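You operate a simulated robot arm through the tools that you are given. There is no shell and no other tool. Be economical: measure what you need, move in short steps, check, and stop when the job is done.

Carry out the task below with a simulated robot arm. There is one attempt and no reset: what you move stays moved.

TASK
Turn the turntable to 3, lock it and lift the plate onto the orange mat.
Fine: free the table lock first; free the green clamp once the table is locked.

The check looks at the end state, three seconds after you hand in, the way a careful person would. Anything else that was tipped, shoved, dropped, spilled or broken makes it a failure.

THE ROBOT
A 6-joint arm with a two-finger parallel gripper, fixed in place. Base frame: the origin is at the foot of the arm, x ahead of it, y to its left, z up; the work surface is at about z = 0. Readings come in mm, degrees, newtons and seconds.
With the tool pointing down near the work surface it reaches from about 140 to 580 mm from the base axis. Its first joint turns from -66.0 to 66.0 degrees. Payload 2.1 kg.
The TCP is the grasp point between the finger pads, 30 mm short of the fingertips. In the tool frame z runs along the fingers and y along their closing line. The gripper opens to 94 mm. The fingers are 28 mm wide and 10 mm thick; the gripper's body (50 by 96 mm) begins 55 mm behind the TCP.
Orientation is that of the tool frame in the base frame, as [roll, pitch, yaw] about the fixed x, y, z axes, in that order (R = Rz(yaw) Ry(pitch) Rx(roll)). With the fingers straight down and closing along the base's y, the tool's x points along the base's -x, its y along +y and its z along -z.

THE INTERFACE
- The arm moves only by the tool nudge_tool. Its argument "moves" is a list of rows, each a list of 7 numbers: the turn, a rotation vector about the tool's x, y, z in degrees, then the shift along the tool's x, y, z in mm, then the finger opening in mm, from 0 to 94. In form: [[ax, ay, az, tx, ty, tz, hand], ...]. A call has 1 to 20 rows; each row is the pose to reach, as a shift and turn from the pose commanded when the call began, along the tool's axes at that moment. Rows are played at 5 a second. More than 50 mm and 8.6 degrees between two rows, or a gripper value outside its range, and nothing of the call is played. A pose out of reach is approached as far as the arm can. The call stops where the force on the tool passes 40 N (or 10 N more than at its start, if that is more) or the arm is blocked; 0.2 s more then pass. Each finger travels about 72 mm/s and halts on what it meets, pressing with about 31 N; the grip force reading is that of the motor and also rises with nothing between the fingers. The clock runs only during rows and for 0.2 s after the last one: add rows that repeat a pose to give the fingers time. The reply holds the time, the measured pose of the TCP, the force on the tool along the base axes, the opening and the grip force, in the units named above and with some noise, with the torque about the TCP (base axes, N m) and any sound that the robot's microphone picked up.
- Cameras (640 x 400 px; columns grow to the right, rows downward): "scene" is fixed at [69.3, -367.2, 498.7]; the picture's right is [0.72, -0.69, 0.00], its down [-0.35, -0.37, -0.86] and it looks along [0.59, 0.62, -0.51] (base axes); focal length 248 px, centre (320, 200). "wrist" rides on the gripper at [76, 14, -103] in the tool frame; the picture's right is [-0.18, 0.98, 0.00], its down [-0.75, -0.14, -0.64] and it looks along [-0.63, -0.12, 0.77] (tool axes); focal length 243 px, centre (320, 200). There is no depth. A picture from a camera that has moved, and an enlarged one, comes with that camera's place and axes in the base frame and with its lens. The place of the scene camera against the robot may be out by one fixed shift of up to 18 mm in any direction.
- capture(camera): a new picture of that camera. It takes no simulated time.
- zoom(camera, box): a new picture of the part [left, top, right, bottom] of that camera's present view, enlarged. It takes no simulated time.
- finish_job(): hands the job in; it is judged then, once.

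Go step by step. Nothing tells you positions but the pictures and the camera data: compare them with the known pose of the tool, close in by small moves and look again before you grip or let go. The budget is 120 turns and 76 pictures, counting those below and the enlarged ones. Unless the task says otherwise, let go and move clear before handing in, and close with one line.

The tools are called after "Request:" as a command line: name --pt "numbers of a row" for each row, then --argument value for the rest, lists and objects as JSON in quotes. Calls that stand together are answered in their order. nudge_tool: Moves the arm, as the interface text tells. Its arguments: {"type":"object","properties":{"moves":{"type":"array"}},"required":["moves"]} The other tools are called the same way: capture (camera) takes a picture; zoom (camera, box) takes an enlarged picture of a part of a camera's view; finish_job () hands the job in.

At the start:

```text
time_s: 0.0
eef_pos: [314.1, -81.9, 378.1]
tool_rot: [-180.0, 0.1, 180.0]
ft_force: [-0.6, 0.8, -0.5]
moment: [0.01, -0.01, -0.01]
finger_gap: 93.8
finger_force: 0.0
```

scene: 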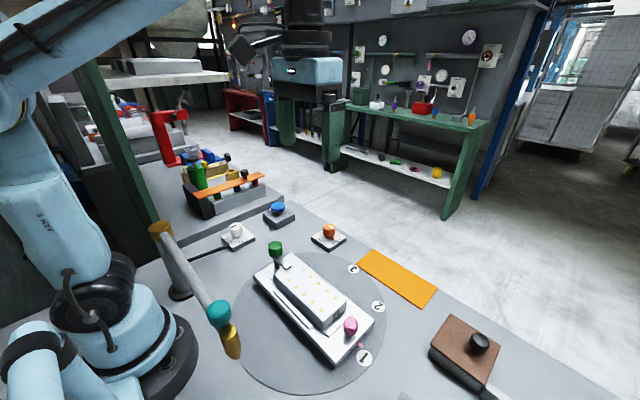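
wrist: 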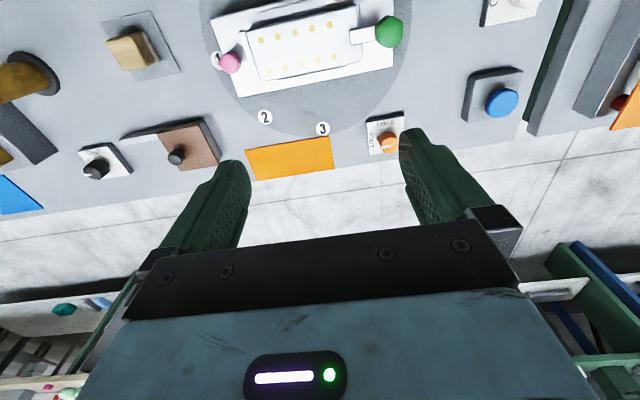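

I see a turntable with a white plate held by a green clamp and a pink knob, position marks 1-3, and several knobs around it. I'll zoom in to read the labels.

Request:
zoom --camera "scene" --box '[210, 200, 450, 400]'

Request:
zoom --camera "wrist" --box '[180, 0, 460, 175]'

Request:
zoom --camera "scene" --box '[140, 140, 370, 280]'

```text
2.00 times, centred on (330, 300) of scene
camera zoom: at [69.3, -367.2, 498.7], right [0.72, -0.69, 0.0], down [-0.35, -0.37, -0.86], along [0.59, 0.62, -0.51], focal length 496 px, centre (300, 0)
```

zoom: 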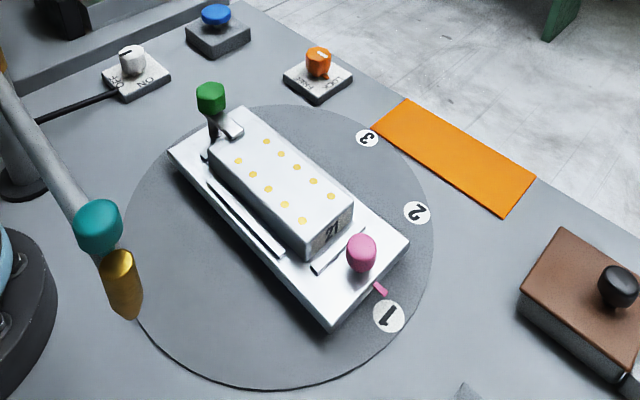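

```text
2.29 times, centred on (320, 88) of wrist
camera zoom: at [237.9, -67.6, 481.0], right [0.18, 0.98, 0.0], down [0.75, -0.14, 0.64], along [0.63, -0.12, -0.77], focal length 555 px, centre (320, 457)
```

zoom: 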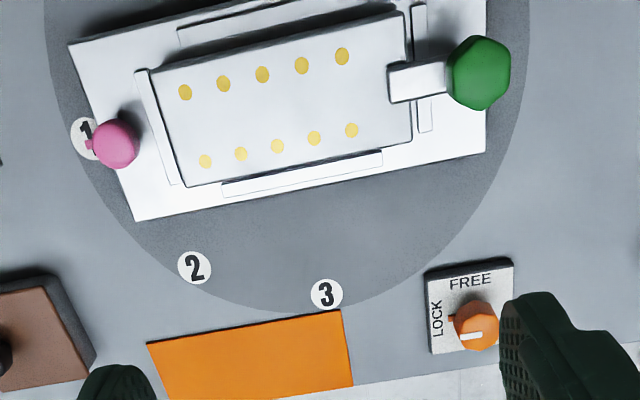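

```text
2.78 times, centred on (255, 210) of scene
camera zoom: at [69.3, -367.2, 498.7], right [0.72, -0.69, 0.0], down [-0.35, -0.37, -0.86], along [0.59, 0.62, -0.51], focal length 691 px, centre (501, 172)
```

zoom: 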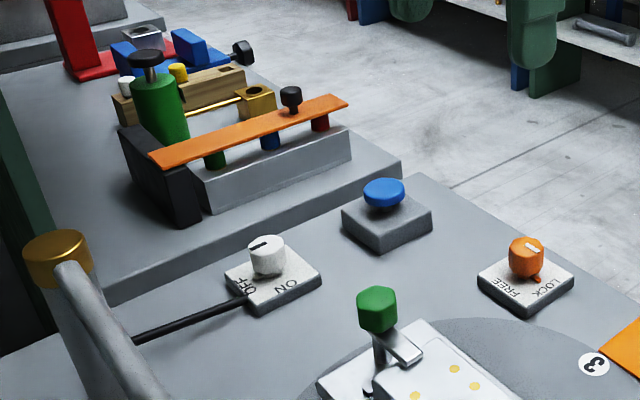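

The orange knob is the table lock: it points to LOCK at -y, and FREE is at -x. The table centre is near (290,-104) and the mat near (500,-186). Next I'll look at the post with the hanging arm and at the clamp.

Request:
zoom --camera "scene" --box '[130, 200, 290, 400]'

Request:
nudge_tool --pt "0 0 0 40 0 0 94" --pt "0 0 0 80 0 0 94" --pt "0 0 0 100 40 0 94" --pt "0 0 0 100 60 0 94"

Request:
capture --camera "wrist"

```text
2.00 times, centred on (210, 300) of scene
camera zoom: at [69.3, -367.2, 498.7], right [0.72, -0.69, 0.0], down [-0.35, -0.37, -0.86], along [0.59, 0.62, -0.51], focal length 496 px, centre (540, 0)
```

zoom: 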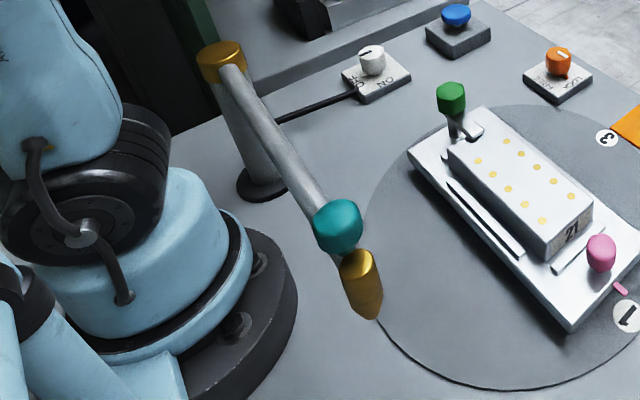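

```text
time_s: 1.0
eef_pos: [213.5, -22.6, 378.1]
tool_rot: [180.0, 0.0, -180.0]
ft_force: [-0.1, 0.5, 0.2]
moment: [-0.01, -0.01, 0.0]
finger_gap: 94.1
finger_force: 0.0
```

```text
69 pictures are left
camera wrist: at [137.6, -7.9, 481.0], right [0.18, 0.98, 0.0], down [0.75, -0.14, 0.64], along [0.63, -0.12, -0.77], focal length 243 px, centre (320, 200)
```

wrist: 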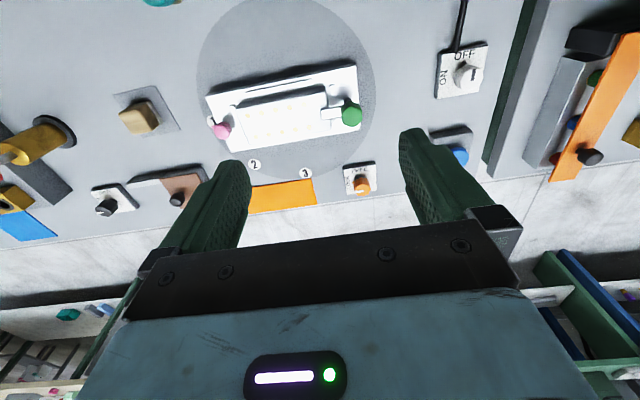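

The hanging arm is near (113,-139), with its tip at about z=125, so I'll keep clear of it. Next I approach the orange lock knob at about (484,25).

Request:
nudge_tool --pt "0 0 0 -45 8 10 70" --pt "0 0 0 -90 16 30 70" --pt "0 0 0 -130 24 55 70" --pt "0 0 0 -170 32 80 70" --pt "0 0 0 -205 40 110 70" --pt "0 0 0 -240 45 140 70" --pt "0 0 0 -262 47 178 70" --pt "0 0 0 -270 47 178 70" --pt "0 0 0 -270 47 178 70"

Request:
capture --camera "wrist"

```text
time_s: 3.0
eef_pos: [484.9, 23.8, 200.6]
tool_rot: [-179.9, 0.1, -180.0]
ft_force: [-0.1, -0.4, 0.1]
moment: [-0.03, -0.02, 0.05]
finger_gap: 69.9
finger_force: 0.0
```

```text
68 pictures are left
camera wrist: at [408.6, 39.4, 303.5], right [0.18, 0.98, 0.0], down [0.75, -0.14, 0.64], along [0.63, -0.12, -0.77], focal length 243 px, centre (320, 200)
```

wrist: 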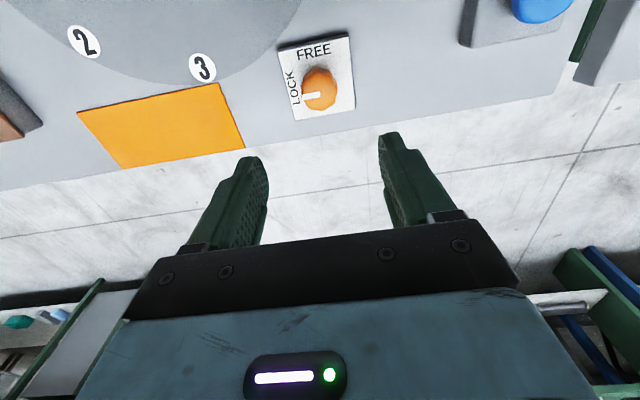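

The knob top is around (482,24,33). I'll come down some and look closely.

Request:
nudge_tool --pt "0 0 0 1 0 40 70" --pt "0 0 0 2 0 80 70" --pt "0 0 0 2 0 100 70" --pt "0 0 0 2 0 100 70"

Request:
zoom --camera "wrist" --box '[220, 60, 420, 220]'

```text
time_s: 4.0
eef_pos: [481.2, 23.7, 100.2]
tool_rot: [180.0, 0.2, 179.9]
ft_force: [-0.6, -0.6, -0.5]
moment: [0.0, -0.01, 0.02]
finger_gap: 69.9
finger_force: 0.2
```

```text
2.50 times, centred on (320, 140) of wrist
camera zoom: at [405.5, 39.1, 203.1], right [0.18, 0.98, 0.0], down [0.75, -0.14, 0.64], along [0.63, -0.12, -0.77], focal length 606 px, centre (320, 350)
```

zoom: 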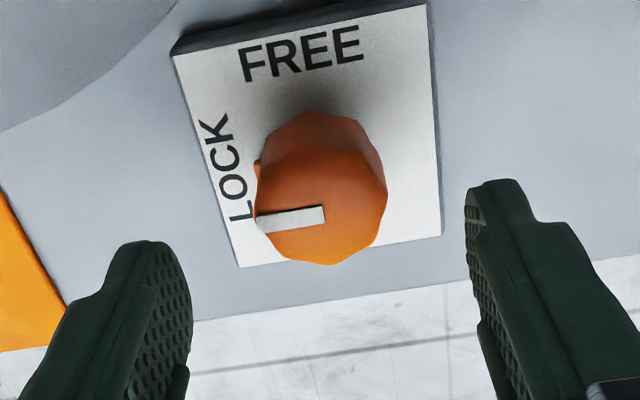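

The knob centre is about (485,24), roughly 40 mm across with its top at z≈45. I'll lower so the tips sit at about z=24, grip it and turn 90° clockwise (seen from above) toward FREE.

Request:
nudge_tool --pt "0 0 0 -3 0 25 70" --pt "0 0 0 -3 0 46 70" --pt "0 0 0 -3 0 46 70"

Request:
zoom --camera "wrist" --box '[220, 60, 420, 220]'

Request:
zoom --camera "scene" --box '[270, 180, 390, 260]'

```text
time_s: 4.8
eef_pos: [485.1, 25.0, 54.5]
tool_rot: [-180.0, 0.0, -180.0]
ft_force: [-0.1, -0.6, -0.7]
moment: [-0.01, -0.02, -0.01]
finger_gap: 70.0
finger_force: 0.0
```

```text
2.50 times, centred on (320, 140) of wrist
camera zoom: at [408.6, 39.6, 156.9], right [0.18, 0.98, 0.0], down [0.75, -0.14, 0.64], along [0.63, -0.12, -0.77], focal length 606 px, centre (320, 350)
```

zoom: 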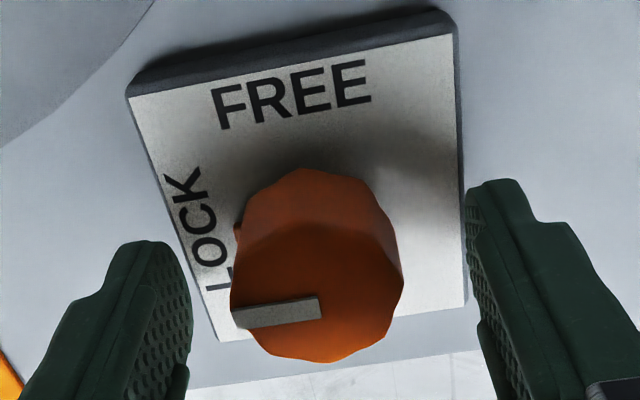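

```text
5.00 times, centred on (330, 220) of scene
camera zoom: at [69.3, -367.2, 498.7], right [0.72, -0.69, 0.0], down [-0.35, -0.37, -0.86], along [0.59, 0.62, -0.51], focal length 1241 px, centre (270, 100)
```

zoom: 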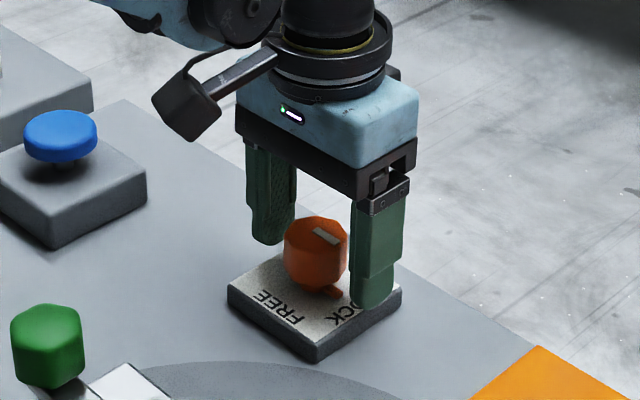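

The fingers straddle the knob, so I close on it.

Request:
nudge_tool --pt "0 0 0 -2 -1 0 50" --pt "0 0 0 -2 -1 0 36" --pt "0 0 0 -2 -1 0 30" --pt "0 0 0 -2 -1 0 30"

```text
time_s: 5.8
eef_pos: [487.0, 23.9, 53.2]
tool_rot: [179.9, 0.0, -179.9]
ft_force: [0.4, 11.3, -2.6]
moment: [0.02, 0.19, -0.12]
finger_gap: 38.6
finger_force: 44.9
```

It's gripped at 38.6 mm. I'll turn in 8° steps, clockwise from above, which is positive about tool z.

Request:
nudge_tool --pt "0 0 0 0 1 0 30" --pt "0 0 8 0 1 0 30" --pt "0 0 16 0 1 0 30" --pt "0 0 24 0 1 0 30" --pt "0 0 32 0 1 0 30" --pt "0 0 40 0 1 0 30" --pt "0 0 45 0 1 0 30"

Request:
zoom --camera "wrist" --box '[220, 60, 420, 220]'

```text
time_s: 7.2
eef_pos: [485.2, 20.8, 53.9]
tool_rot: [-179.4, -0.1, 143.8]
ft_force: [-2.4, -2.4, -1.0]
moment: [0.15, -0.32, 0.01]
finger_gap: 38.8
finger_force: 44.9
stopped in row 6: the force on the tool passed its limit at 42 N (the readings are from after the stop); the commanded pose is now the measured one
```

```text
2.50 times, centred on (320, 140) of wrist
camera zoom: at [433.5, 78.6, 157.1], right [0.73, 0.68, -0.01], down [0.53, -0.56, 0.64], along [0.43, -0.47, -0.77], focal length 606 px, centre (320, 350)
```

zoom: 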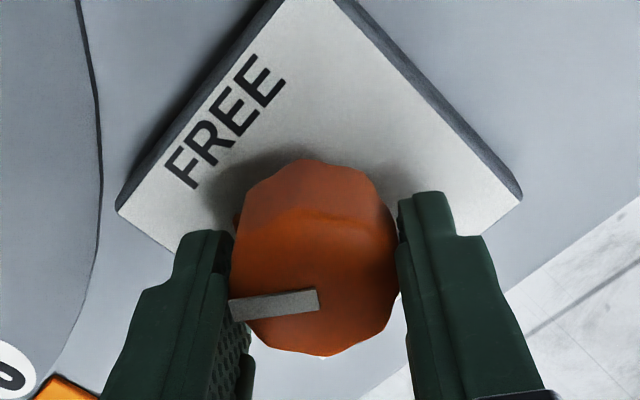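

The knob follows (36° so far), but I'm gripping about 5 mm off its axis. I continue turning about the estimated axis, around (481,24).

Request:
nudge_tool --pt "0 0 8 0.05 -0.8 0 30" --pt "0 0 16 0.2 -1.5 0 30" --pt "0 0 24 0.5 -2.3 0 30" --pt "0 0 32 0.85 -3 0 30"

```text
time_s: 8.2
eef_pos: [483.4, 18.6, 53.8]
tool_rot: [-179.3, 0.3, 111.5]
ft_force: [-15.0, -9.5, -2.8]
moment: [0.8, 0.34, 0.1]
finger_gap: 38.6
finger_force: 44.8
```

It's at 68°, and I finish the rest with a small correction toward -x.

Request:
nudge_tool --pt "0 0 0 0 -1 0 30" --pt "0 0 8 0.1 -2 0 30" --pt "0 0 16 0.3 -2.9 0 30" --pt "0 0 22 0.5 -3.5 0 30" --pt "0 0 22 0.5 -3.5 0 30"

Request:
zoom --camera "wrist" --box '[220, 60, 420, 220]'

```text
time_s: 9.3
eef_pos: [479.7, 18.6, 55.4]
tool_rot: [-179.6, 0.4, 89.6]
ft_force: [-4.0, -2.0, -1.6]
moment: [0.45, -0.01, 0.26]
finger_gap: 38.3
finger_force: 45.0
```

```text
2.50 times, centred on (320, 140) of wrist
camera zoom: at [495.5, 95.5, 156.7], right [0.98, -0.19, -0.01], down [-0.14, -0.75, 0.65], along [-0.13, -0.64, -0.76], focal length 606 px, centre (320, 350)
```

zoom: 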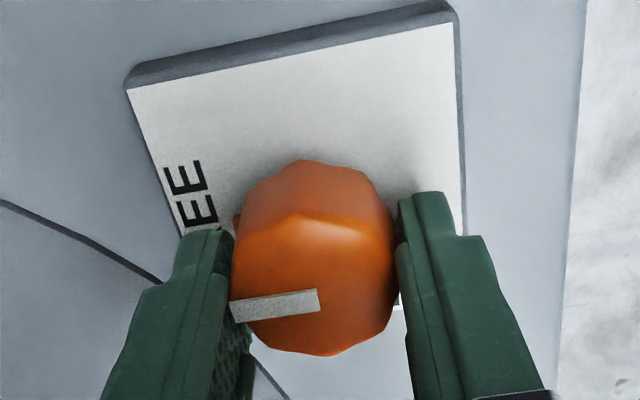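

The knob now points to FREE. I release, rise, and rotate back.

Request:
nudge_tool --pt "0 0 0 0 0 0 50" --pt "0 0 0 0 0 0 65" --pt "0 0 0 0 0 -30 65" --pt "0 0 0 0 0 -70 65" --pt "0 0 -8 0 0 -110 65" --pt "0 0 -16 0 0 -130 65" --pt "0 0 -24 0 0 -140 65" --pt "0 0 -32 0 0 -145 65" --pt "0 0 -40 0 0 -145 65" --pt "0 0 -48 0 0 -145 65" --pt "0 0 -56 0 0 -145 65" --pt "0 0 -64 0 0 -145 65" --pt "0 0 -72 0 0 -145 65" --pt "0 0 -80 0 0 -145 65" --pt "0 0 -88 0 0 -145 65" --pt "0 0 -90 0 0 -145 65"

Request:
capture --camera "wrist"

Request:
zoom --camera "scene" --box '[220, 220, 420, 400]'

```text
time_s: 12.8
eef_pos: [480.1, 19.3, 199.9]
tool_rot: [-179.6, -0.4, 179.8]
ft_force: [-0.2, -0.2, 0.1]
moment: [-0.03, 0.0, 0.0]
finger_gap: 65.0
finger_force: 0.0
```

```text
62 pictures are left
camera wrist: at [405.7, 35.0, 302.6], right [0.19, 0.98, -0.01], down [0.76, -0.14, 0.64], along [0.62, -0.13, -0.77], focal length 243 px, centre (320, 200)
```

wrist: 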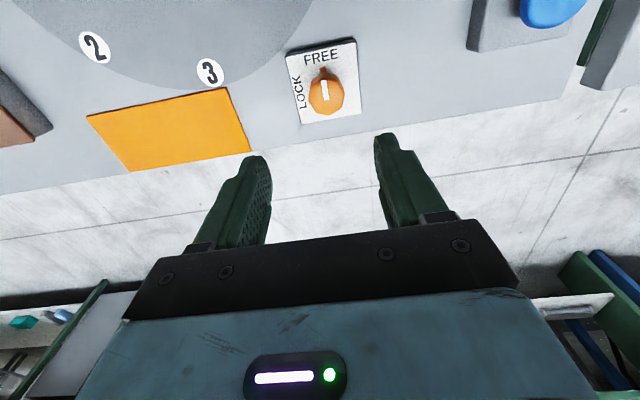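

```text
2.22 times, centred on (320, 310) of scene
camera zoom: at [69.3, -367.2, 498.7], right [0.72, -0.69, 0.0], down [-0.35, -0.37, -0.86], along [0.59, 0.62, -0.51], focal length 552 px, centre (320, -44)
```

zoom: 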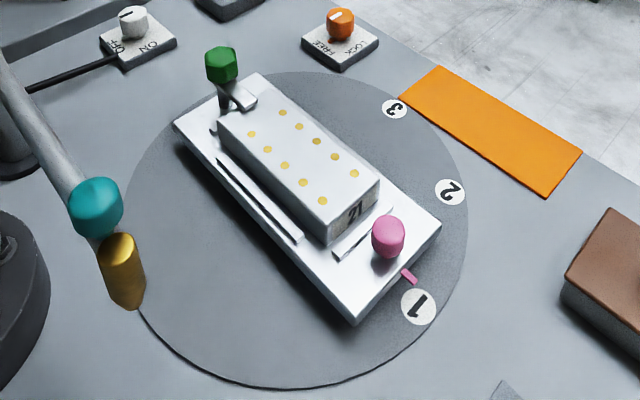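

The lock is FREE. Now I move above the pink knob at about (291,-221), with yaw 90 so the fingers close tangentially.

Request:
nudge_tool --pt "0 0 8 16 -20 0 70" --pt "0 0 16 32 -40 0 70" --pt "0 0 24 48 -60 0 70" --pt "0 0 32 64 -80 0 70" --pt "0 0 40 80 -100 0 70" --pt "0 0 48 96 -120 0 70" --pt "0 0 56 112 -140 0 70" --pt "0 0 64 128 -160 0 70" --pt "0 0 72 144 -180 0 70" --pt "0 0 80 160 -200 0 70" --pt "0 0 88 176 -220 0 70" --pt "0 0 90 189 -240 0 70" --pt "0 0 90 189 -240 0 70"

Request:
capture --camera "wrist"

Request:
capture --camera "scene"

```text
time_s: 15.6
eef_pos: [289.8, -220.0, 202.6]
tool_rot: [-179.5, 0.4, 89.6]
ft_force: [-0.3, 0.7, -0.1]
moment: [-0.02, 0.0, -0.04]
finger_gap: 70.2
finger_force: 0.1
```

```text
60 pictures are left
camera wrist: at [305.7, -142.6, 304.7], right [0.98, -0.19, -0.01], down [-0.14, -0.75, 0.65], along [-0.13, -0.64, -0.76], focal length 243 px, centre (320, 200)
```

wrist: 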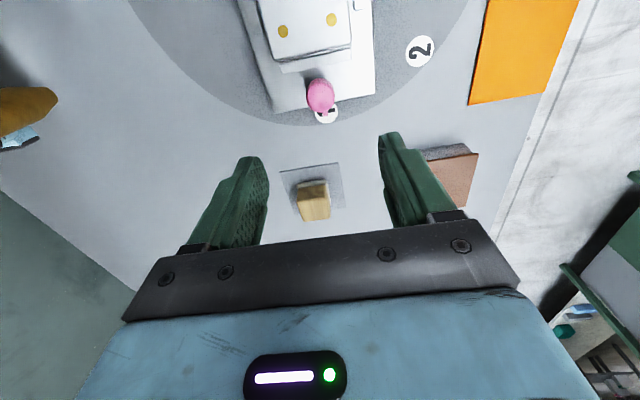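

```text
59 pictures are left
```

scene: 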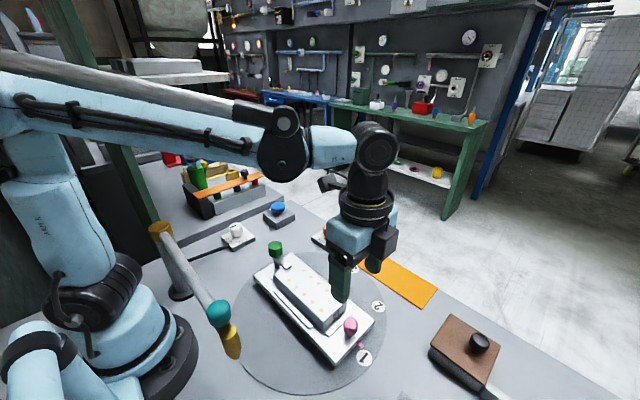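

The pink knob is near (290,-218). I'll descend partway and check its height.

Request:
nudge_tool --pt "0 0 0 0 0 40 70" --pt "0 0 0 0 0 75 70" --pt "0 0 0 0 0 75 70"

Request:
zoom --camera "wrist" --box '[220, 20, 420, 220]'

Request:
zoom --camera "scene" --box '[300, 260, 400, 380]'

```text
time_s: 16.4
eef_pos: [289.9, -219.7, 127.2]
tool_rot: [-179.5, 0.4, 89.7]
ft_force: [-0.2, -0.2, 0.1]
moment: [0.01, -0.01, 0.0]
finger_gap: 69.8
finger_force: 0.1
```

```text
2.00 times, centred on (320, 120) of wrist
camera zoom: at [306.0, -142.7, 229.3], right [0.98, -0.19, -0.01], down [-0.14, -0.75, 0.65], along [-0.13, -0.64, -0.76], focal length 485 px, centre (320, 360)
```

zoom: 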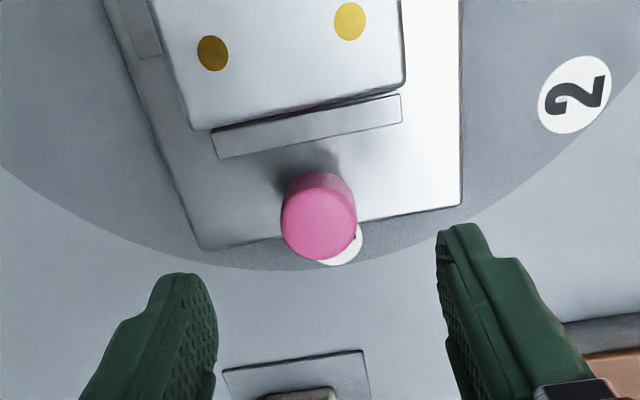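

```text
3.33 times, centred on (350, 320) of scene
camera zoom: at [69.3, -367.2, 498.7], right [0.72, -0.69, 0.0], down [-0.35, -0.37, -0.86], along [0.59, 0.62, -0.51], focal length 828 px, centre (220, -200)
```

zoom: 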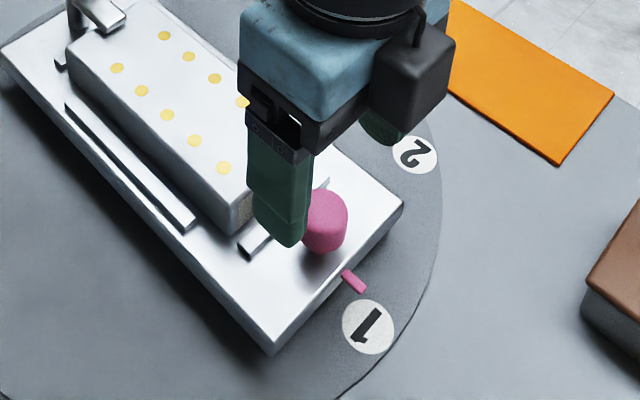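

The knob top is at about (289,-219.5,60), 28 mm across. I lower to z=70 and close.

Request:
nudge_tool --pt "0 0 0 0 0 30 70" --pt "0 0 0 0 0 57 70" --pt "0 0 0 0 0 57 50" --pt "0 0 0 0 0 57 35" --pt "0 0 0 0 0 57 22" --pt "0 0 0 0 0 57 22" --pt "0 0 0 0 0 57 22"

Request:
zoom --camera "wrist" --box '[220, 60, 420, 220]'

Request:
zoom --camera "scene" --box '[230, 220, 410, 380]'

```text
time_s: 17.9
eef_pos: [289.2, -220.3, 71.1]
tool_rot: [-179.5, 0.4, 89.6]
ft_force: [8.5, -0.1, -15.6]
moment: [-0.09, -0.07, -0.16]
finger_gap: 28.7
finger_force: 44.5
```

```text
2.50 times, centred on (320, 140) of wrist
camera zoom: at [305.4, -143.8, 173.1], right [0.98, -0.19, -0.01], down [-0.14, -0.75, 0.65], along [-0.13, -0.64, -0.76], focal length 606 px, centre (320, 350)
```

zoom: 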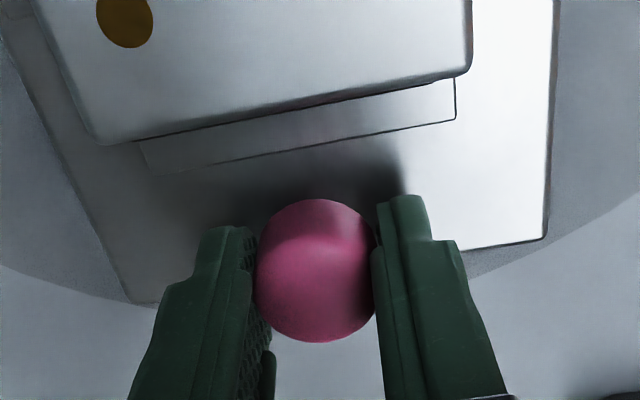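

```text
2.50 times, centred on (320, 300) of scene
camera zoom: at [69.4, -367.2, 498.7], right [0.72, -0.69, 0.0], down [-0.35, -0.37, -0.86], along [0.59, 0.62, -0.51], focal length 621 px, centre (320, -50)
```

zoom: 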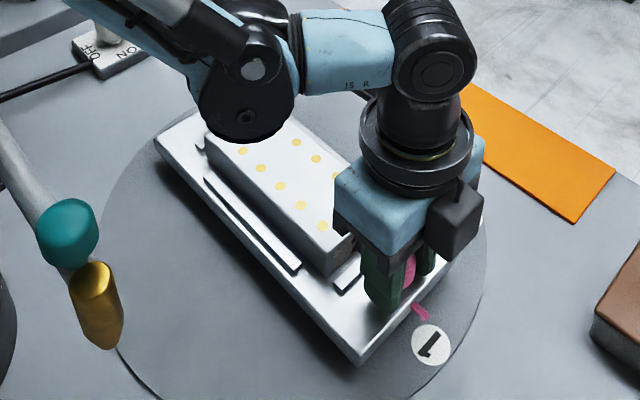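

The grip on the pink knob is good. I try a first 15° of the arc around (290,-101.5).

Request:
nudge_tool --pt "0 0 -2.5 0.1 5.2 0 22" --pt "0 0 -5 0.45 10.3 0 22" --pt "0 0 -10 1.8 20.6 0 22" --pt "0 0 -15 4.0 30.7 0 22"

Request:
zoom --camera "scene" --box '[230, 220, 410, 380]'

```text
time_s: 18.9
eef_pos: [321.3, -216.7, 70.3]
tool_rot: [-179.5, 0.3, 104.9]
ft_force: [-2.8, 3.4, 7.4]
moment: [-0.24, -0.08, 0.14]
finger_gap: 28.6
finger_force: 45.0
```

```text
2.50 times, centred on (320, 300) of scene
camera zoom: at [69.3, -367.2, 498.7], right [0.72, -0.69, 0.0], down [-0.35, -0.37, -0.86], along [0.59, 0.62, -0.51], focal length 621 px, centre (320, -50)
```

zoom: 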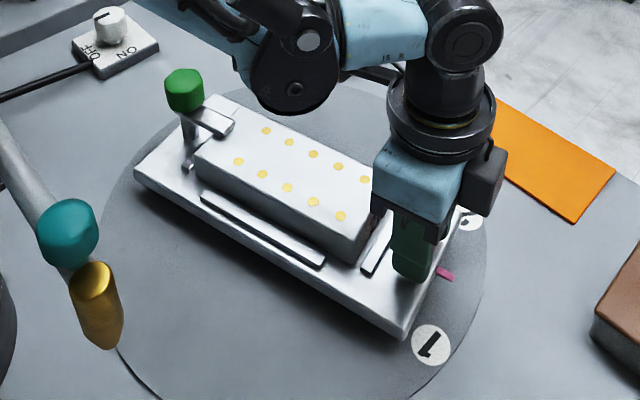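

The table follows freely and the marks stay fixed. I continue to about 85°.

Request:
nudge_tool --pt "0 0 -5 0.45 10.3 0 22" --pt "0 0 -10 1.8 20.6 0 22" --pt "0 0 -15 4.0 30.7 0 22" --pt "0 0 -20 7.15 40.5 0 22" --pt "0 0 -25 11.1 50.1 0 22" --pt "0 0 -30 15.9 59.25 0 22" --pt "0 0 -35 21.4 68.0 0 22" --pt "0 0 -40 27.7 76.2 0 22" --pt "0 0 -45 34.7 83.8 0 22" --pt "0 0 -50 42.3 90.8 0 22" --pt "0 0 -55 50.5 97.1 0 22" --pt "0 0 -60 59.25 102.6 0 22" --pt "0 0 -65 68.4 107.4 0 22" --pt "0 0 -70 78 111.4 0 22" --pt "0 0 -70 78 111.4 0 22"

Request:
zoom --camera "scene" --box '[210, 200, 430, 380]'

Request:
capture --camera "wrist"

```text
time_s: 22.1
eef_pos: [409.0, -113.2, 69.3]
tool_rot: [-179.6, -0.3, 174.8]
ft_force: [12.2, -3.0, 12.2]
moment: [0.93, 0.31, 0.09]
finger_gap: 27.8
finger_force: 45.2
```

```text
2.22 times, centred on (320, 290) of scene
camera zoom: at [69.3, -367.2, 498.7], right [0.72, -0.69, 0.0], down [-0.35, -0.37, -0.86], along [0.59, 0.62, -0.51], focal length 552 px, centre (320, 0)
```

zoom: 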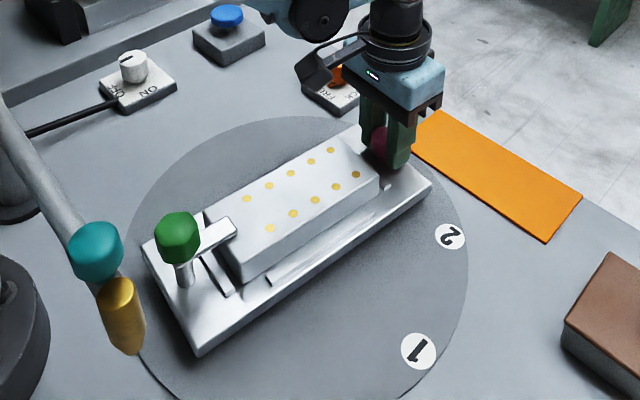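

```text
52 pictures are left
camera wrist: at [334.9, -90.9, 172.1], right [0.27, 0.96, -0.01], down [0.74, -0.2, 0.64], along [0.61, -0.18, -0.77], focal length 243 px, centre (320, 200)
```

wrist: 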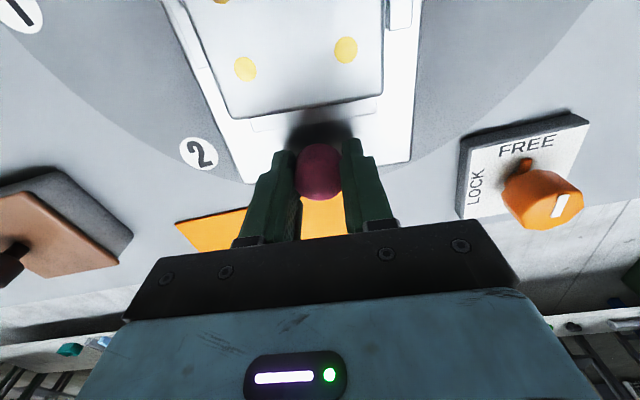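

About 5° is left; I finish to 90° and listen for a detent.

Request:
nudge_tool --pt "0 0 -2.6 0.1 5.3 0 22" --pt "0 0 -5.2 0.5 10.7 0 22" --pt "0 0 -5.2 0.5 10.7 0 22"

Request:
capture --camera "wrist"

```text
time_s: 22.9
eef_pos: [409.7, -101.6, 69.1]
tool_rot: [-179.8, -0.4, -180.0]
ft_force: [17.7, 1.9, 3.7]
moment: [0.86, -0.36, 0.04]
finger_gap: 27.9
finger_force: 44.5
```

```text
51 pictures are left
camera wrist: at [333.9, -86.6, 172.2], right [0.18, 0.98, -0.01], down [0.76, -0.14, 0.64], along [0.63, -0.12, -0.77], focal length 243 px, centre (320, 200)
```

wrist: 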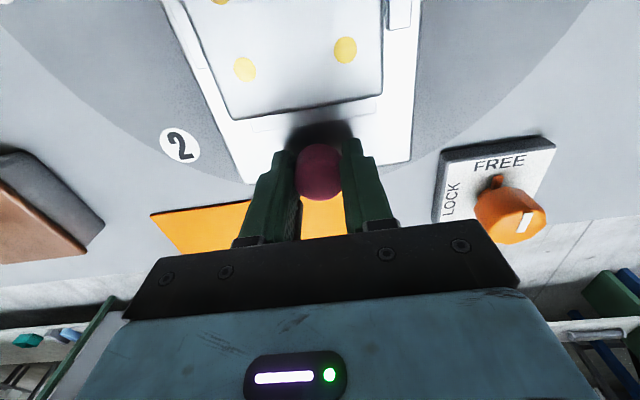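

I ease the radial load, release, rise and check the pointer against mark 3.

Request:
nudge_tool --pt "0 0 0 -3 0 0 22" --pt "0 0 0 -3 0 0 40" --pt "0 0 0 -3 0 0 60" --pt "0 0 0 -3 0 -35 60" --pt "0 0 0 -3 0 -80 60" --pt "0 0 0 40 20 -120 60" --pt "0 0 0 60 40 -150 60" --pt "0 0 0 60 40 -150 60"

Request:
capture --camera "wrist"

Request:
zoom --camera "scene" --box '[210, 200, 430, 380]'

```text
refused: row 6 steps farther than a row can; nothing moved
```

```text
50 pictures are left
camera wrist: at [333.9, -86.6, 172.2], right [0.18, 0.98, -0.01], down [0.76, -0.14, 0.64], along [0.63, -0.12, -0.77], focal length 243 px, centre (320, 200)
```

wrist: 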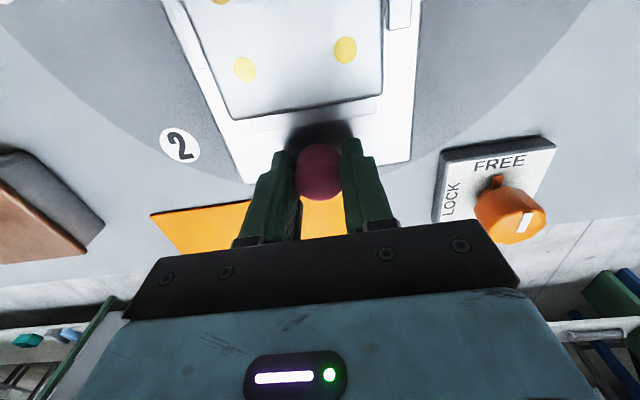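

```text
2.22 times, centred on (320, 290) of scene
camera zoom: at [69.3, -367.2, 498.7], right [0.72, -0.69, 0.0], down [-0.35, -0.37, -0.86], along [0.59, 0.62, -0.51], focal length 552 px, centre (320, 0)
```

zoom: 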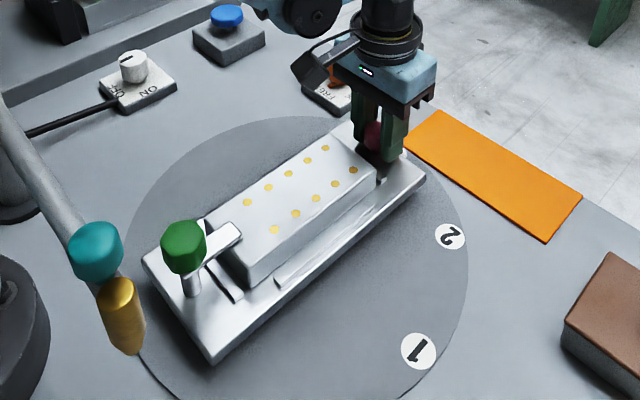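

The row step was too long, so nothing moved. I resend the same retreat with shorter steps.

Request:
nudge_tool --pt "0 0 0 -3 0 0 22" --pt "0 0 0 -3 0 0 40" --pt "0 0 0 -3 0 0 60" --pt "0 0 0 -3 0 -35 60" --pt "0 0 0 -3 0 -80 60" --pt "0 0 0 20 10 -110 60" --pt "0 0 0 45 25 -140 60" --pt "0 0 0 60 40 -150 60" --pt "0 0 0 60 40 -150 60"

Request:
capture --camera "wrist"

Request:
zoom --camera "scene" --box '[210, 200, 430, 380]'

```text
time_s: 24.9
eef_pos: [350.7, -59.7, 217.8]
tool_rot: [-179.6, -0.4, 179.9]
ft_force: [1.2, 0.4, 0.7]
moment: [0.0, 0.06, 0.03]
finger_gap: 60.1
finger_force: 0.0
```

```text
48 pictures are left
camera wrist: at [274.7, -44.6, 322.1], right [0.19, 0.98, -0.01], down [0.76, -0.14, 0.64], along [0.62, -0.12, -0.77], focal length 243 px, centre (320, 200)
```

wrist: 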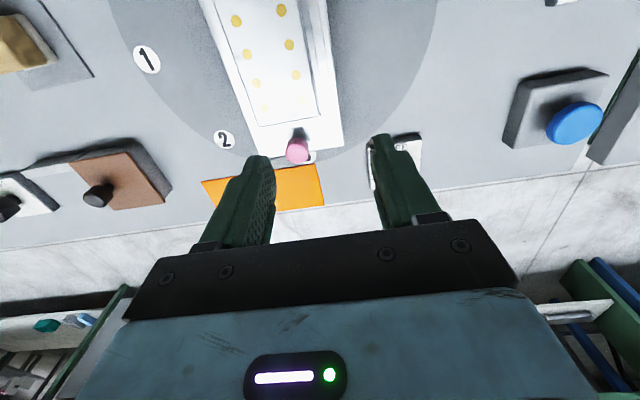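

```text
2.22 times, centred on (320, 290) of scene
camera zoom: at [69.3, -367.2, 498.7], right [0.72, -0.69, 0.0], down [-0.35, -0.37, -0.86], along [0.59, 0.62, -0.51], focal length 552 px, centre (320, 0)
```

zoom: 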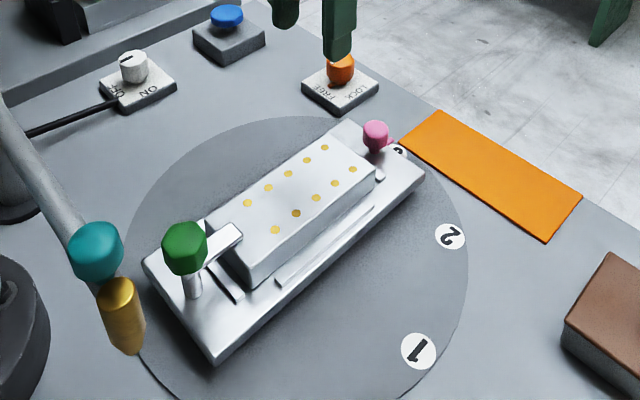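

Request:
zoom --camera "scene" --box '[325, 235, 385, 285]'

Request:
zoom --camera "wrist" --box '[190, 80, 350, 190]'

```text
8.00 times, centred on (355, 260) of scene
camera zoom: at [69.3, -367.2, 498.7], right [0.72, -0.69, 0.0], down [-0.35, -0.37, -0.86], along [0.59, 0.62, -0.51], focal length 1986 px, centre (40, -280)
```

zoom: 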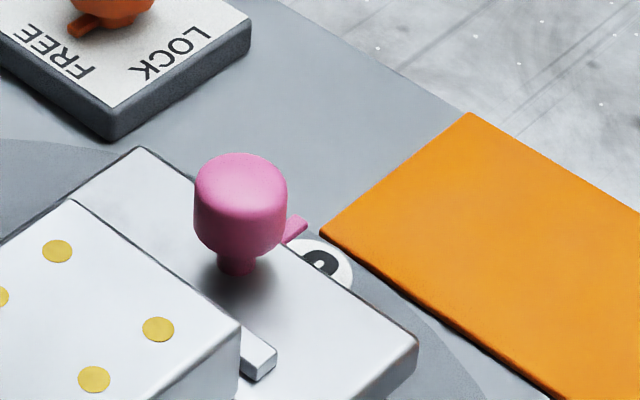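

```text
3.64 times, centred on (270, 135) of wrist
camera zoom: at [274.7, -44.6, 322.1], right [0.19, 0.98, -0.01], down [0.76, -0.14, 0.64], along [0.62, -0.12, -0.77], focal length 882 px, centre (502, 436)
```

zoom: 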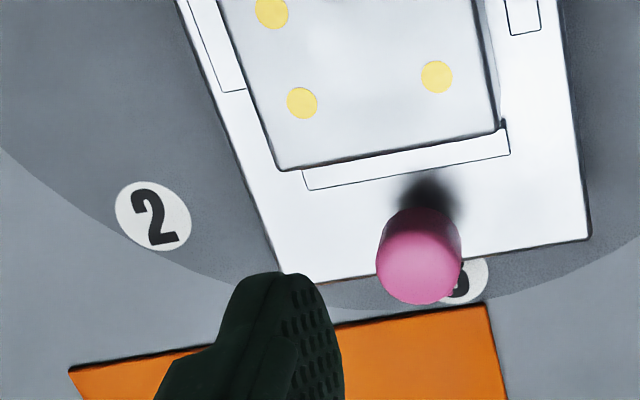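

The knob hides the pointer, so I move the camera to look straight down at mark 3.

Request:
nudge_tool --pt "0 0 0 -45 -18 0 60" --pt "0 0 0 -90 -36 0 60" --pt "0 0 0 -138 -50 0 60" --pt "0 0 0 -138 -50 0 60"

Request:
capture --camera "wrist"

```text
time_s: 25.9
eef_pos: [488.1, -112.6, 217.9]
tool_rot: [-179.6, -0.6, 179.9]
ft_force: [-0.1, 0.2, 0.4]
moment: [-0.01, 0.0, -0.01]
finger_gap: 60.1
finger_force: 0.1
```

```text
44 pictures are left
camera wrist: at [413.7, -96.3, 321.6], right [0.19, 0.98, -0.01], down [0.76, -0.14, 0.64], along [0.62, -0.12, -0.77], focal length 243 px, centre (320, 200)
```

wrist: 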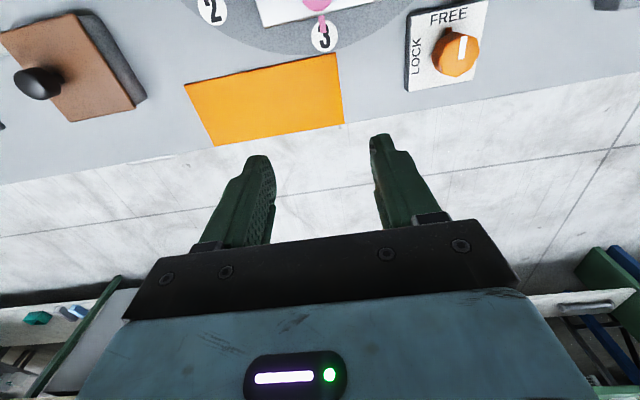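

Request:
zoom --camera "wrist" --box '[270, 0, 370, 60]'

```text
6.40 times, centred on (320, 30) of wrist
camera zoom: at [413.7, -96.3, 321.6], right [0.19, 0.98, -0.01], down [0.76, -0.14, 0.64], along [0.62, -0.12, -0.77], focal length 1553 px, centre (320, 1288)
```

zoom: 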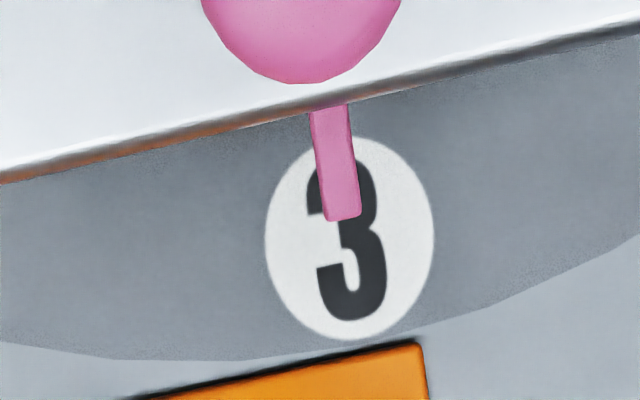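

The pointer sits on mark 3 to within half a degree. Now I return to the orange knob (axis about (480,24)) with yaw 90 to lock it.

Request:
nudge_tool --pt "0 0 8 1 13 0 65" --pt "0 0 16 2 26 0 65" --pt "0 0 24 3 39 0 65" --pt "0 0 32 4 52 0 65" --pt "0 0 40 5 65 0 65" --pt "0 0 48 5 78 10 65" --pt "0 0 56 6 91 20 65" --pt "0 0 64 7 104 30 65" --pt "0 0 72 7 117 45 65" --pt "0 0 80 7.5 128 60 65" --pt "0 0 88 7.5 136.6 80 65" --pt "0 0 90 7.5 136.6 110 65" --pt "0 0 90 7.5 136.6 110 65"

Request:
zoom --camera "wrist" --box '[220, 60, 420, 220]'

```text
time_s: 28.8
eef_pos: [479.3, 23.5, 107.7]
tool_rot: [-179.7, 0.4, 89.7]
ft_force: [-0.2, 0.7, -0.2]
moment: [-0.01, 0.0, 0.0]
finger_gap: 65.0
finger_force: 0.0
```

```text
2.50 times, centred on (320, 140) of wrist
camera zoom: at [495.2, 101.1, 209.4], right [0.98, -0.19, -0.01], down [-0.14, -0.75, 0.65], along [-0.13, -0.64, -0.76], focal length 606 px, centre (320, 350)
```

zoom: 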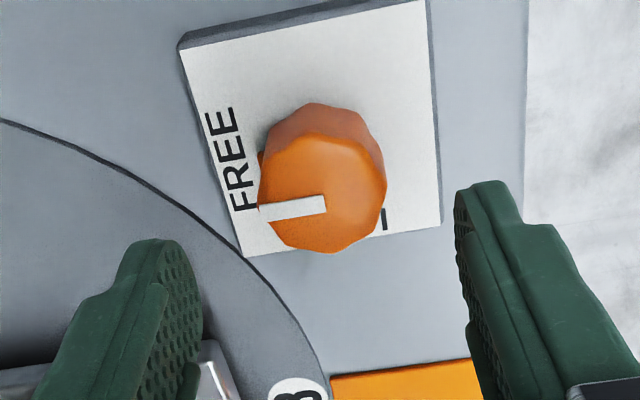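

The axis is at about (480,22.5). I descend and grip.

Request:
nudge_tool --pt "0 0 0 0 1 30 65" --pt "0 0 0 -1 1 53 65" --pt "0 0 0 -1 1 53 50" --pt "0 0 0 -1 1 53 36" --pt "0 0 0 -1 1 53 30" --pt "0 0 0 -1 1 53 30"

```text
time_s: 30.1
eef_pos: [480.0, 22.4, 55.2]
tool_rot: [-179.5, 0.3, 89.9]
ft_force: [-9.0, -0.8, -9.3]
moment: [0.07, -0.95, 0.01]
finger_gap: 35.8
finger_force: 45.1
```

Request:
nudge_tool --pt "0 0 -8 0 0 0 30" --pt "0 0 -16 0 0 0 30" --pt "0 0 -24 0 0 0 30" --pt "0 0 -32 0 0 0 30" --pt "0 0 -40 0 0 0 30" --pt "0 0 -48 0 0 0 30"

Request:
zoom --camera "wrist" --box '[220, 60, 420, 220]'

```text
time_s: 31.6
eef_pos: [481.3, 24.4, 53.4]
tool_rot: [-179.6, 0.1, 138.2]
ft_force: [11.1, 9.0, -4.6]
moment: [-0.07, -0.88, -0.04]
finger_gap: 35.6
finger_force: 45.2
```

```text
2.50 times, centred on (320, 140) of wrist
camera zoom: at [434.7, 86.1, 157.2], right [0.79, 0.61, -0.01], down [0.47, -0.61, 0.64], along [0.39, -0.51, -0.77], focal length 606 px, centre (320, 350)
```

zoom: 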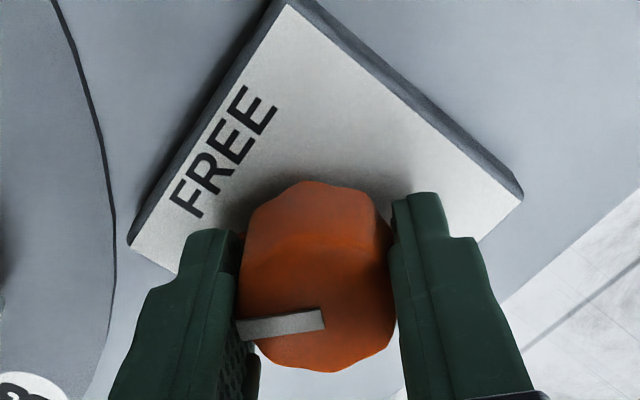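

The knob follows. I shift 1.5 mm along the closing line to centre better and complete the turn.

Request:
nudge_tool --pt "0 0 0 0 1.5 0 30" --pt "0 0 -8 0 1.7 0 30" --pt "0 0 -16 0 2 0 30" --pt "0 0 -24 0 2.2 0 30" --pt "0 0 -32 0 2.4 0 30" --pt "0 0 -40 0 2.5 0 30" --pt "0 0 -43 0 2.5 0 30" --pt "0 0 -43 0 2.5 0 30"

Request:
zoom --camera "wrist" --box '[220, 60, 420, 220]'

```text
time_s: 33.4
eef_pos: [482.3, 23.6, 54.7]
tool_rot: [-179.8, -0.6, -179.0]
ft_force: [-2.4, 3.6, 0.1]
moment: [0.98, 0.04, -0.64]
finger_gap: 35.7
finger_force: 44.7
```

```text
2.50 times, centred on (320, 140) of wrist
camera zoom: at [406.4, 39.0, 158.0], right [0.17, 0.99, -0.01], down [0.76, -0.13, 0.64], along [0.63, -0.11, -0.77], focal length 606 px, centre (320, 350)
```

zoom: 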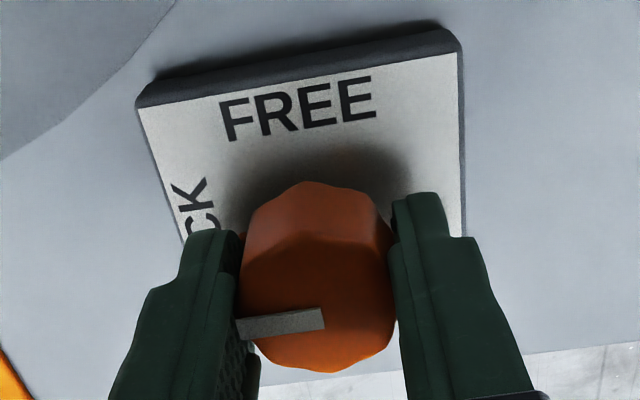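

The knob reached its stop at LOCK. I release, rise and verify.

Request:
nudge_tool --pt "0 0 0 0 0 0 50" --pt "0 0 0 0 0 0 65" --pt "0 0 0 0 0 -40 65" --pt "0 0 0 0 0 -85 65" --pt "0 0 0 0 0 -130 65" --pt "0 0 0 30 -30 -150 65" --pt "0 0 0 65 -60 -150 65" --pt "0 0 0 100 -90 -150 65" --pt "0 0 0 130 -110 -170 65" --pt "0 0 0 160 -125 -190 65" --pt "0 0 0 160 -125 -190 65"

Request:
zoom --camera "scene" --box '[215, 200, 395, 350]'

Request:
capture --camera "wrist"

```text
time_s: 35.8
eef_pos: [326.1, -101.8, 247.5]
tool_rot: [-179.6, -0.4, -179.2]
ft_force: [-0.2, -0.2, -0.6]
moment: [0.02, 0.02, -0.01]
finger_gap: 64.9
finger_force: 0.1
```

```text
2.67 times, centred on (305, 275) of scene
camera zoom: at [69.3, -367.2, 498.7], right [0.72, -0.69, 0.0], down [-0.35, -0.37, -0.86], along [0.59, 0.62, -0.51], focal length 662 px, centre (360, 0)
```

zoom: 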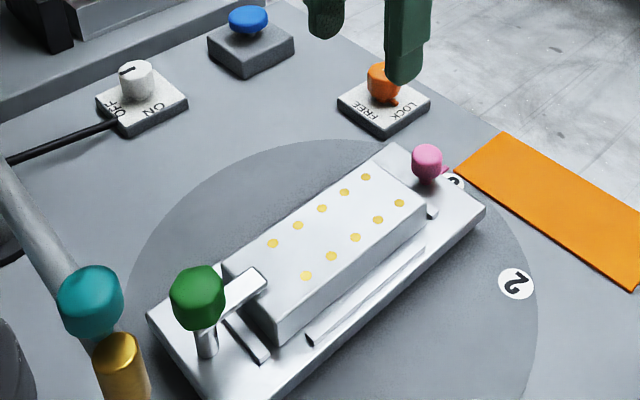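

```text
38 pictures are left
camera wrist: at [250.0, -88.0, 350.1], right [0.17, 0.99, -0.01], down [0.76, -0.12, 0.64], along [0.63, -0.11, -0.77], focal length 243 px, centre (320, 200)
```

wrist: 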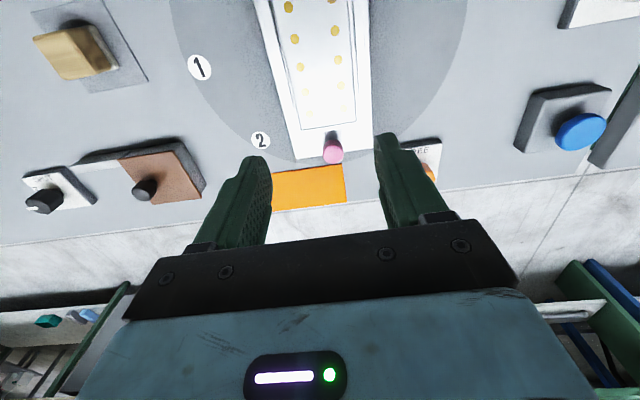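

The lock knob is at LOCK. The clamp's green knob should be near (176,-102), z about 100, close to the hanging arm at x≈115. I'll tilt the tool 40° so the body leans to +x, then look straight down at the clamp.

Request:
nudge_tool --pt "0 8 0 15 0 0 65" --pt "0 16 0 30 0 0 65" --pt "0 24 0 45 0 0 65" --pt "0 32 0 60 0 0 65" --pt "0 40 0 75 0 0 65" --pt "0 40 0 75 0 0 65"

Request:
capture --camera "wrist"

Request:
capture --camera "scene"

```text
time_s: 37.1
eef_pos: [271.0, -109.1, 245.9]
tool_rot: [-179.1, -26.8, -179.3]
ft_force: [0.4, 0.3, -0.4]
moment: [-0.01, 0.0, -0.01]
finger_gap: 64.9
finger_force: 0.0
out of reach, approached as far as the arm can: row 4, 5, 6
```

```text
37 pictures are left
camera wrist: at [249.2, -92.2, 372.4], right [0.15, 0.98, -0.1], down [0.96, -0.12, 0.24], along [0.22, -0.13, -0.97], focal length 243 px, centre (320, 200)
```

wrist: 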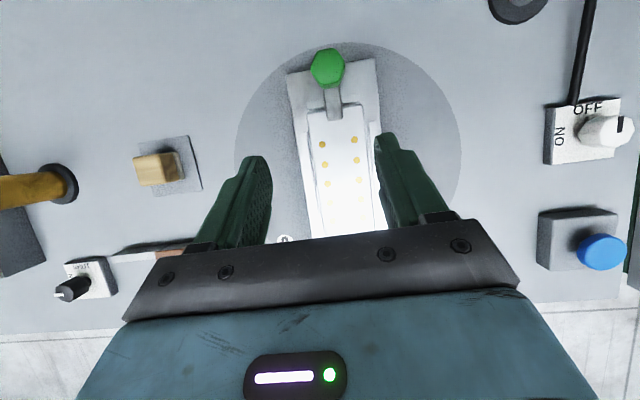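

```text
36 pictures are left
```

scene: 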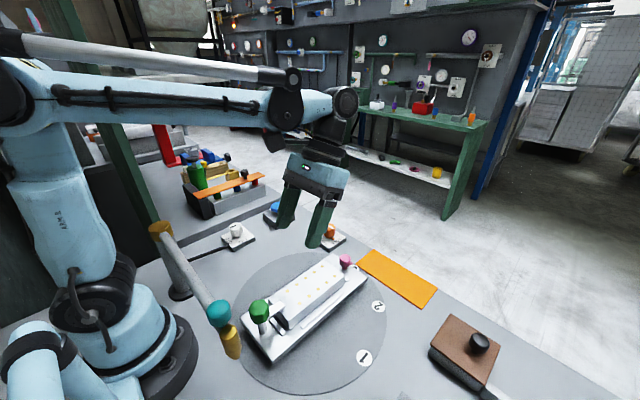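

The wrist stops tilting at about 27°, and the green knob is confirmed at (176,-101,100). I'll straighten the tool and turn to yaw 0, so the camera sits on the +x side and faces both the clamp and the hanging arm.

Request:
nudge_tool --pt "0 -8 0 0 0 0 65" --pt "0 -16 0 0 0 0 65" --pt "0 -24 0 0 0 0 65" --pt "0 -27 0 0 0 0 65" --pt "0 -27 0 0 0 0 65"

```text
time_s: 38.4
eef_pos: [272.3, -108.5, 246.2]
tool_rot: [-179.1, 0.4, -178.9]
ft_force: [0.7, 0.0, 0.7]
moment: [0.01, -0.05, 0.03]
finger_gap: 64.9
finger_force: 0.1
```

Request:
nudge_tool --pt "0 0 8.5 -5 0 0 65" --pt "0 0 17 -10 0 0 65" --pt "0 0 25.5 -15 0 0 65" --pt "0 0 34 -20 0 0 65" --pt "0 0 42.5 -25 0 0 65" --pt "0 0 51 -30 0 0 65" --pt "0 0 59.5 -30 0 0 65" --pt "0 0 68 -30 0 0 65" --pt "0 0 76.5 -30 0 0 65" --pt "0 0 85 -30 0 0 65" --pt "0 0 93.5 -30 0 0 65" --pt "0 0 102 -30 0 0 65" --pt "0 0 110.5 -30 0 0 65" --pt "0 0 119 -30 0 0 65" --pt "0 0 127.5 -30 0 0 65" --pt "0 0 136 -30 0 0 65" --pt "0 0 144.5 -30 0 0 65" --pt "0 0 153 -30 0 0 65" --pt "0 0 161.5 -30 0 0 65" --pt "0 0 170 -30 0 0 65"

Request:
capture --camera "wrist"

```text
time_s: 42.5
eef_pos: [301.8, -107.9, 247.5]
tool_rot: [179.2, -0.2, 10.9]
ft_force: [0.4, 0.5, 0.1]
moment: [0.03, 0.01, 0.0]
finger_gap: 64.9
finger_force: 0.1
```

```text
35 pictures are left
camera wrist: at [378.3, -105.8, 350.0], right [0.01, -1.0, 0.01], down [-0.77, 0.0, 0.64], along [-0.64, -0.01, -0.77], focal length 243 px, centre (320, 200)
```

wrist: 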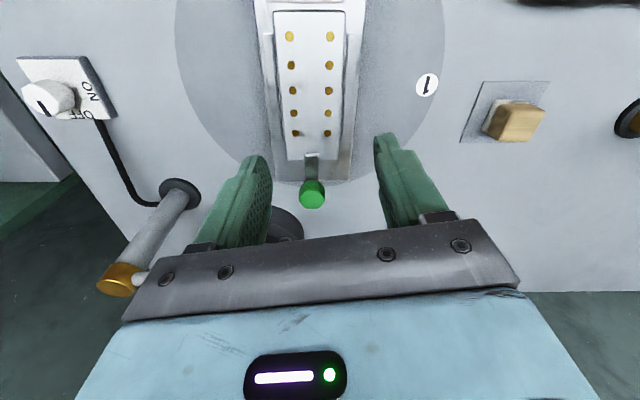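

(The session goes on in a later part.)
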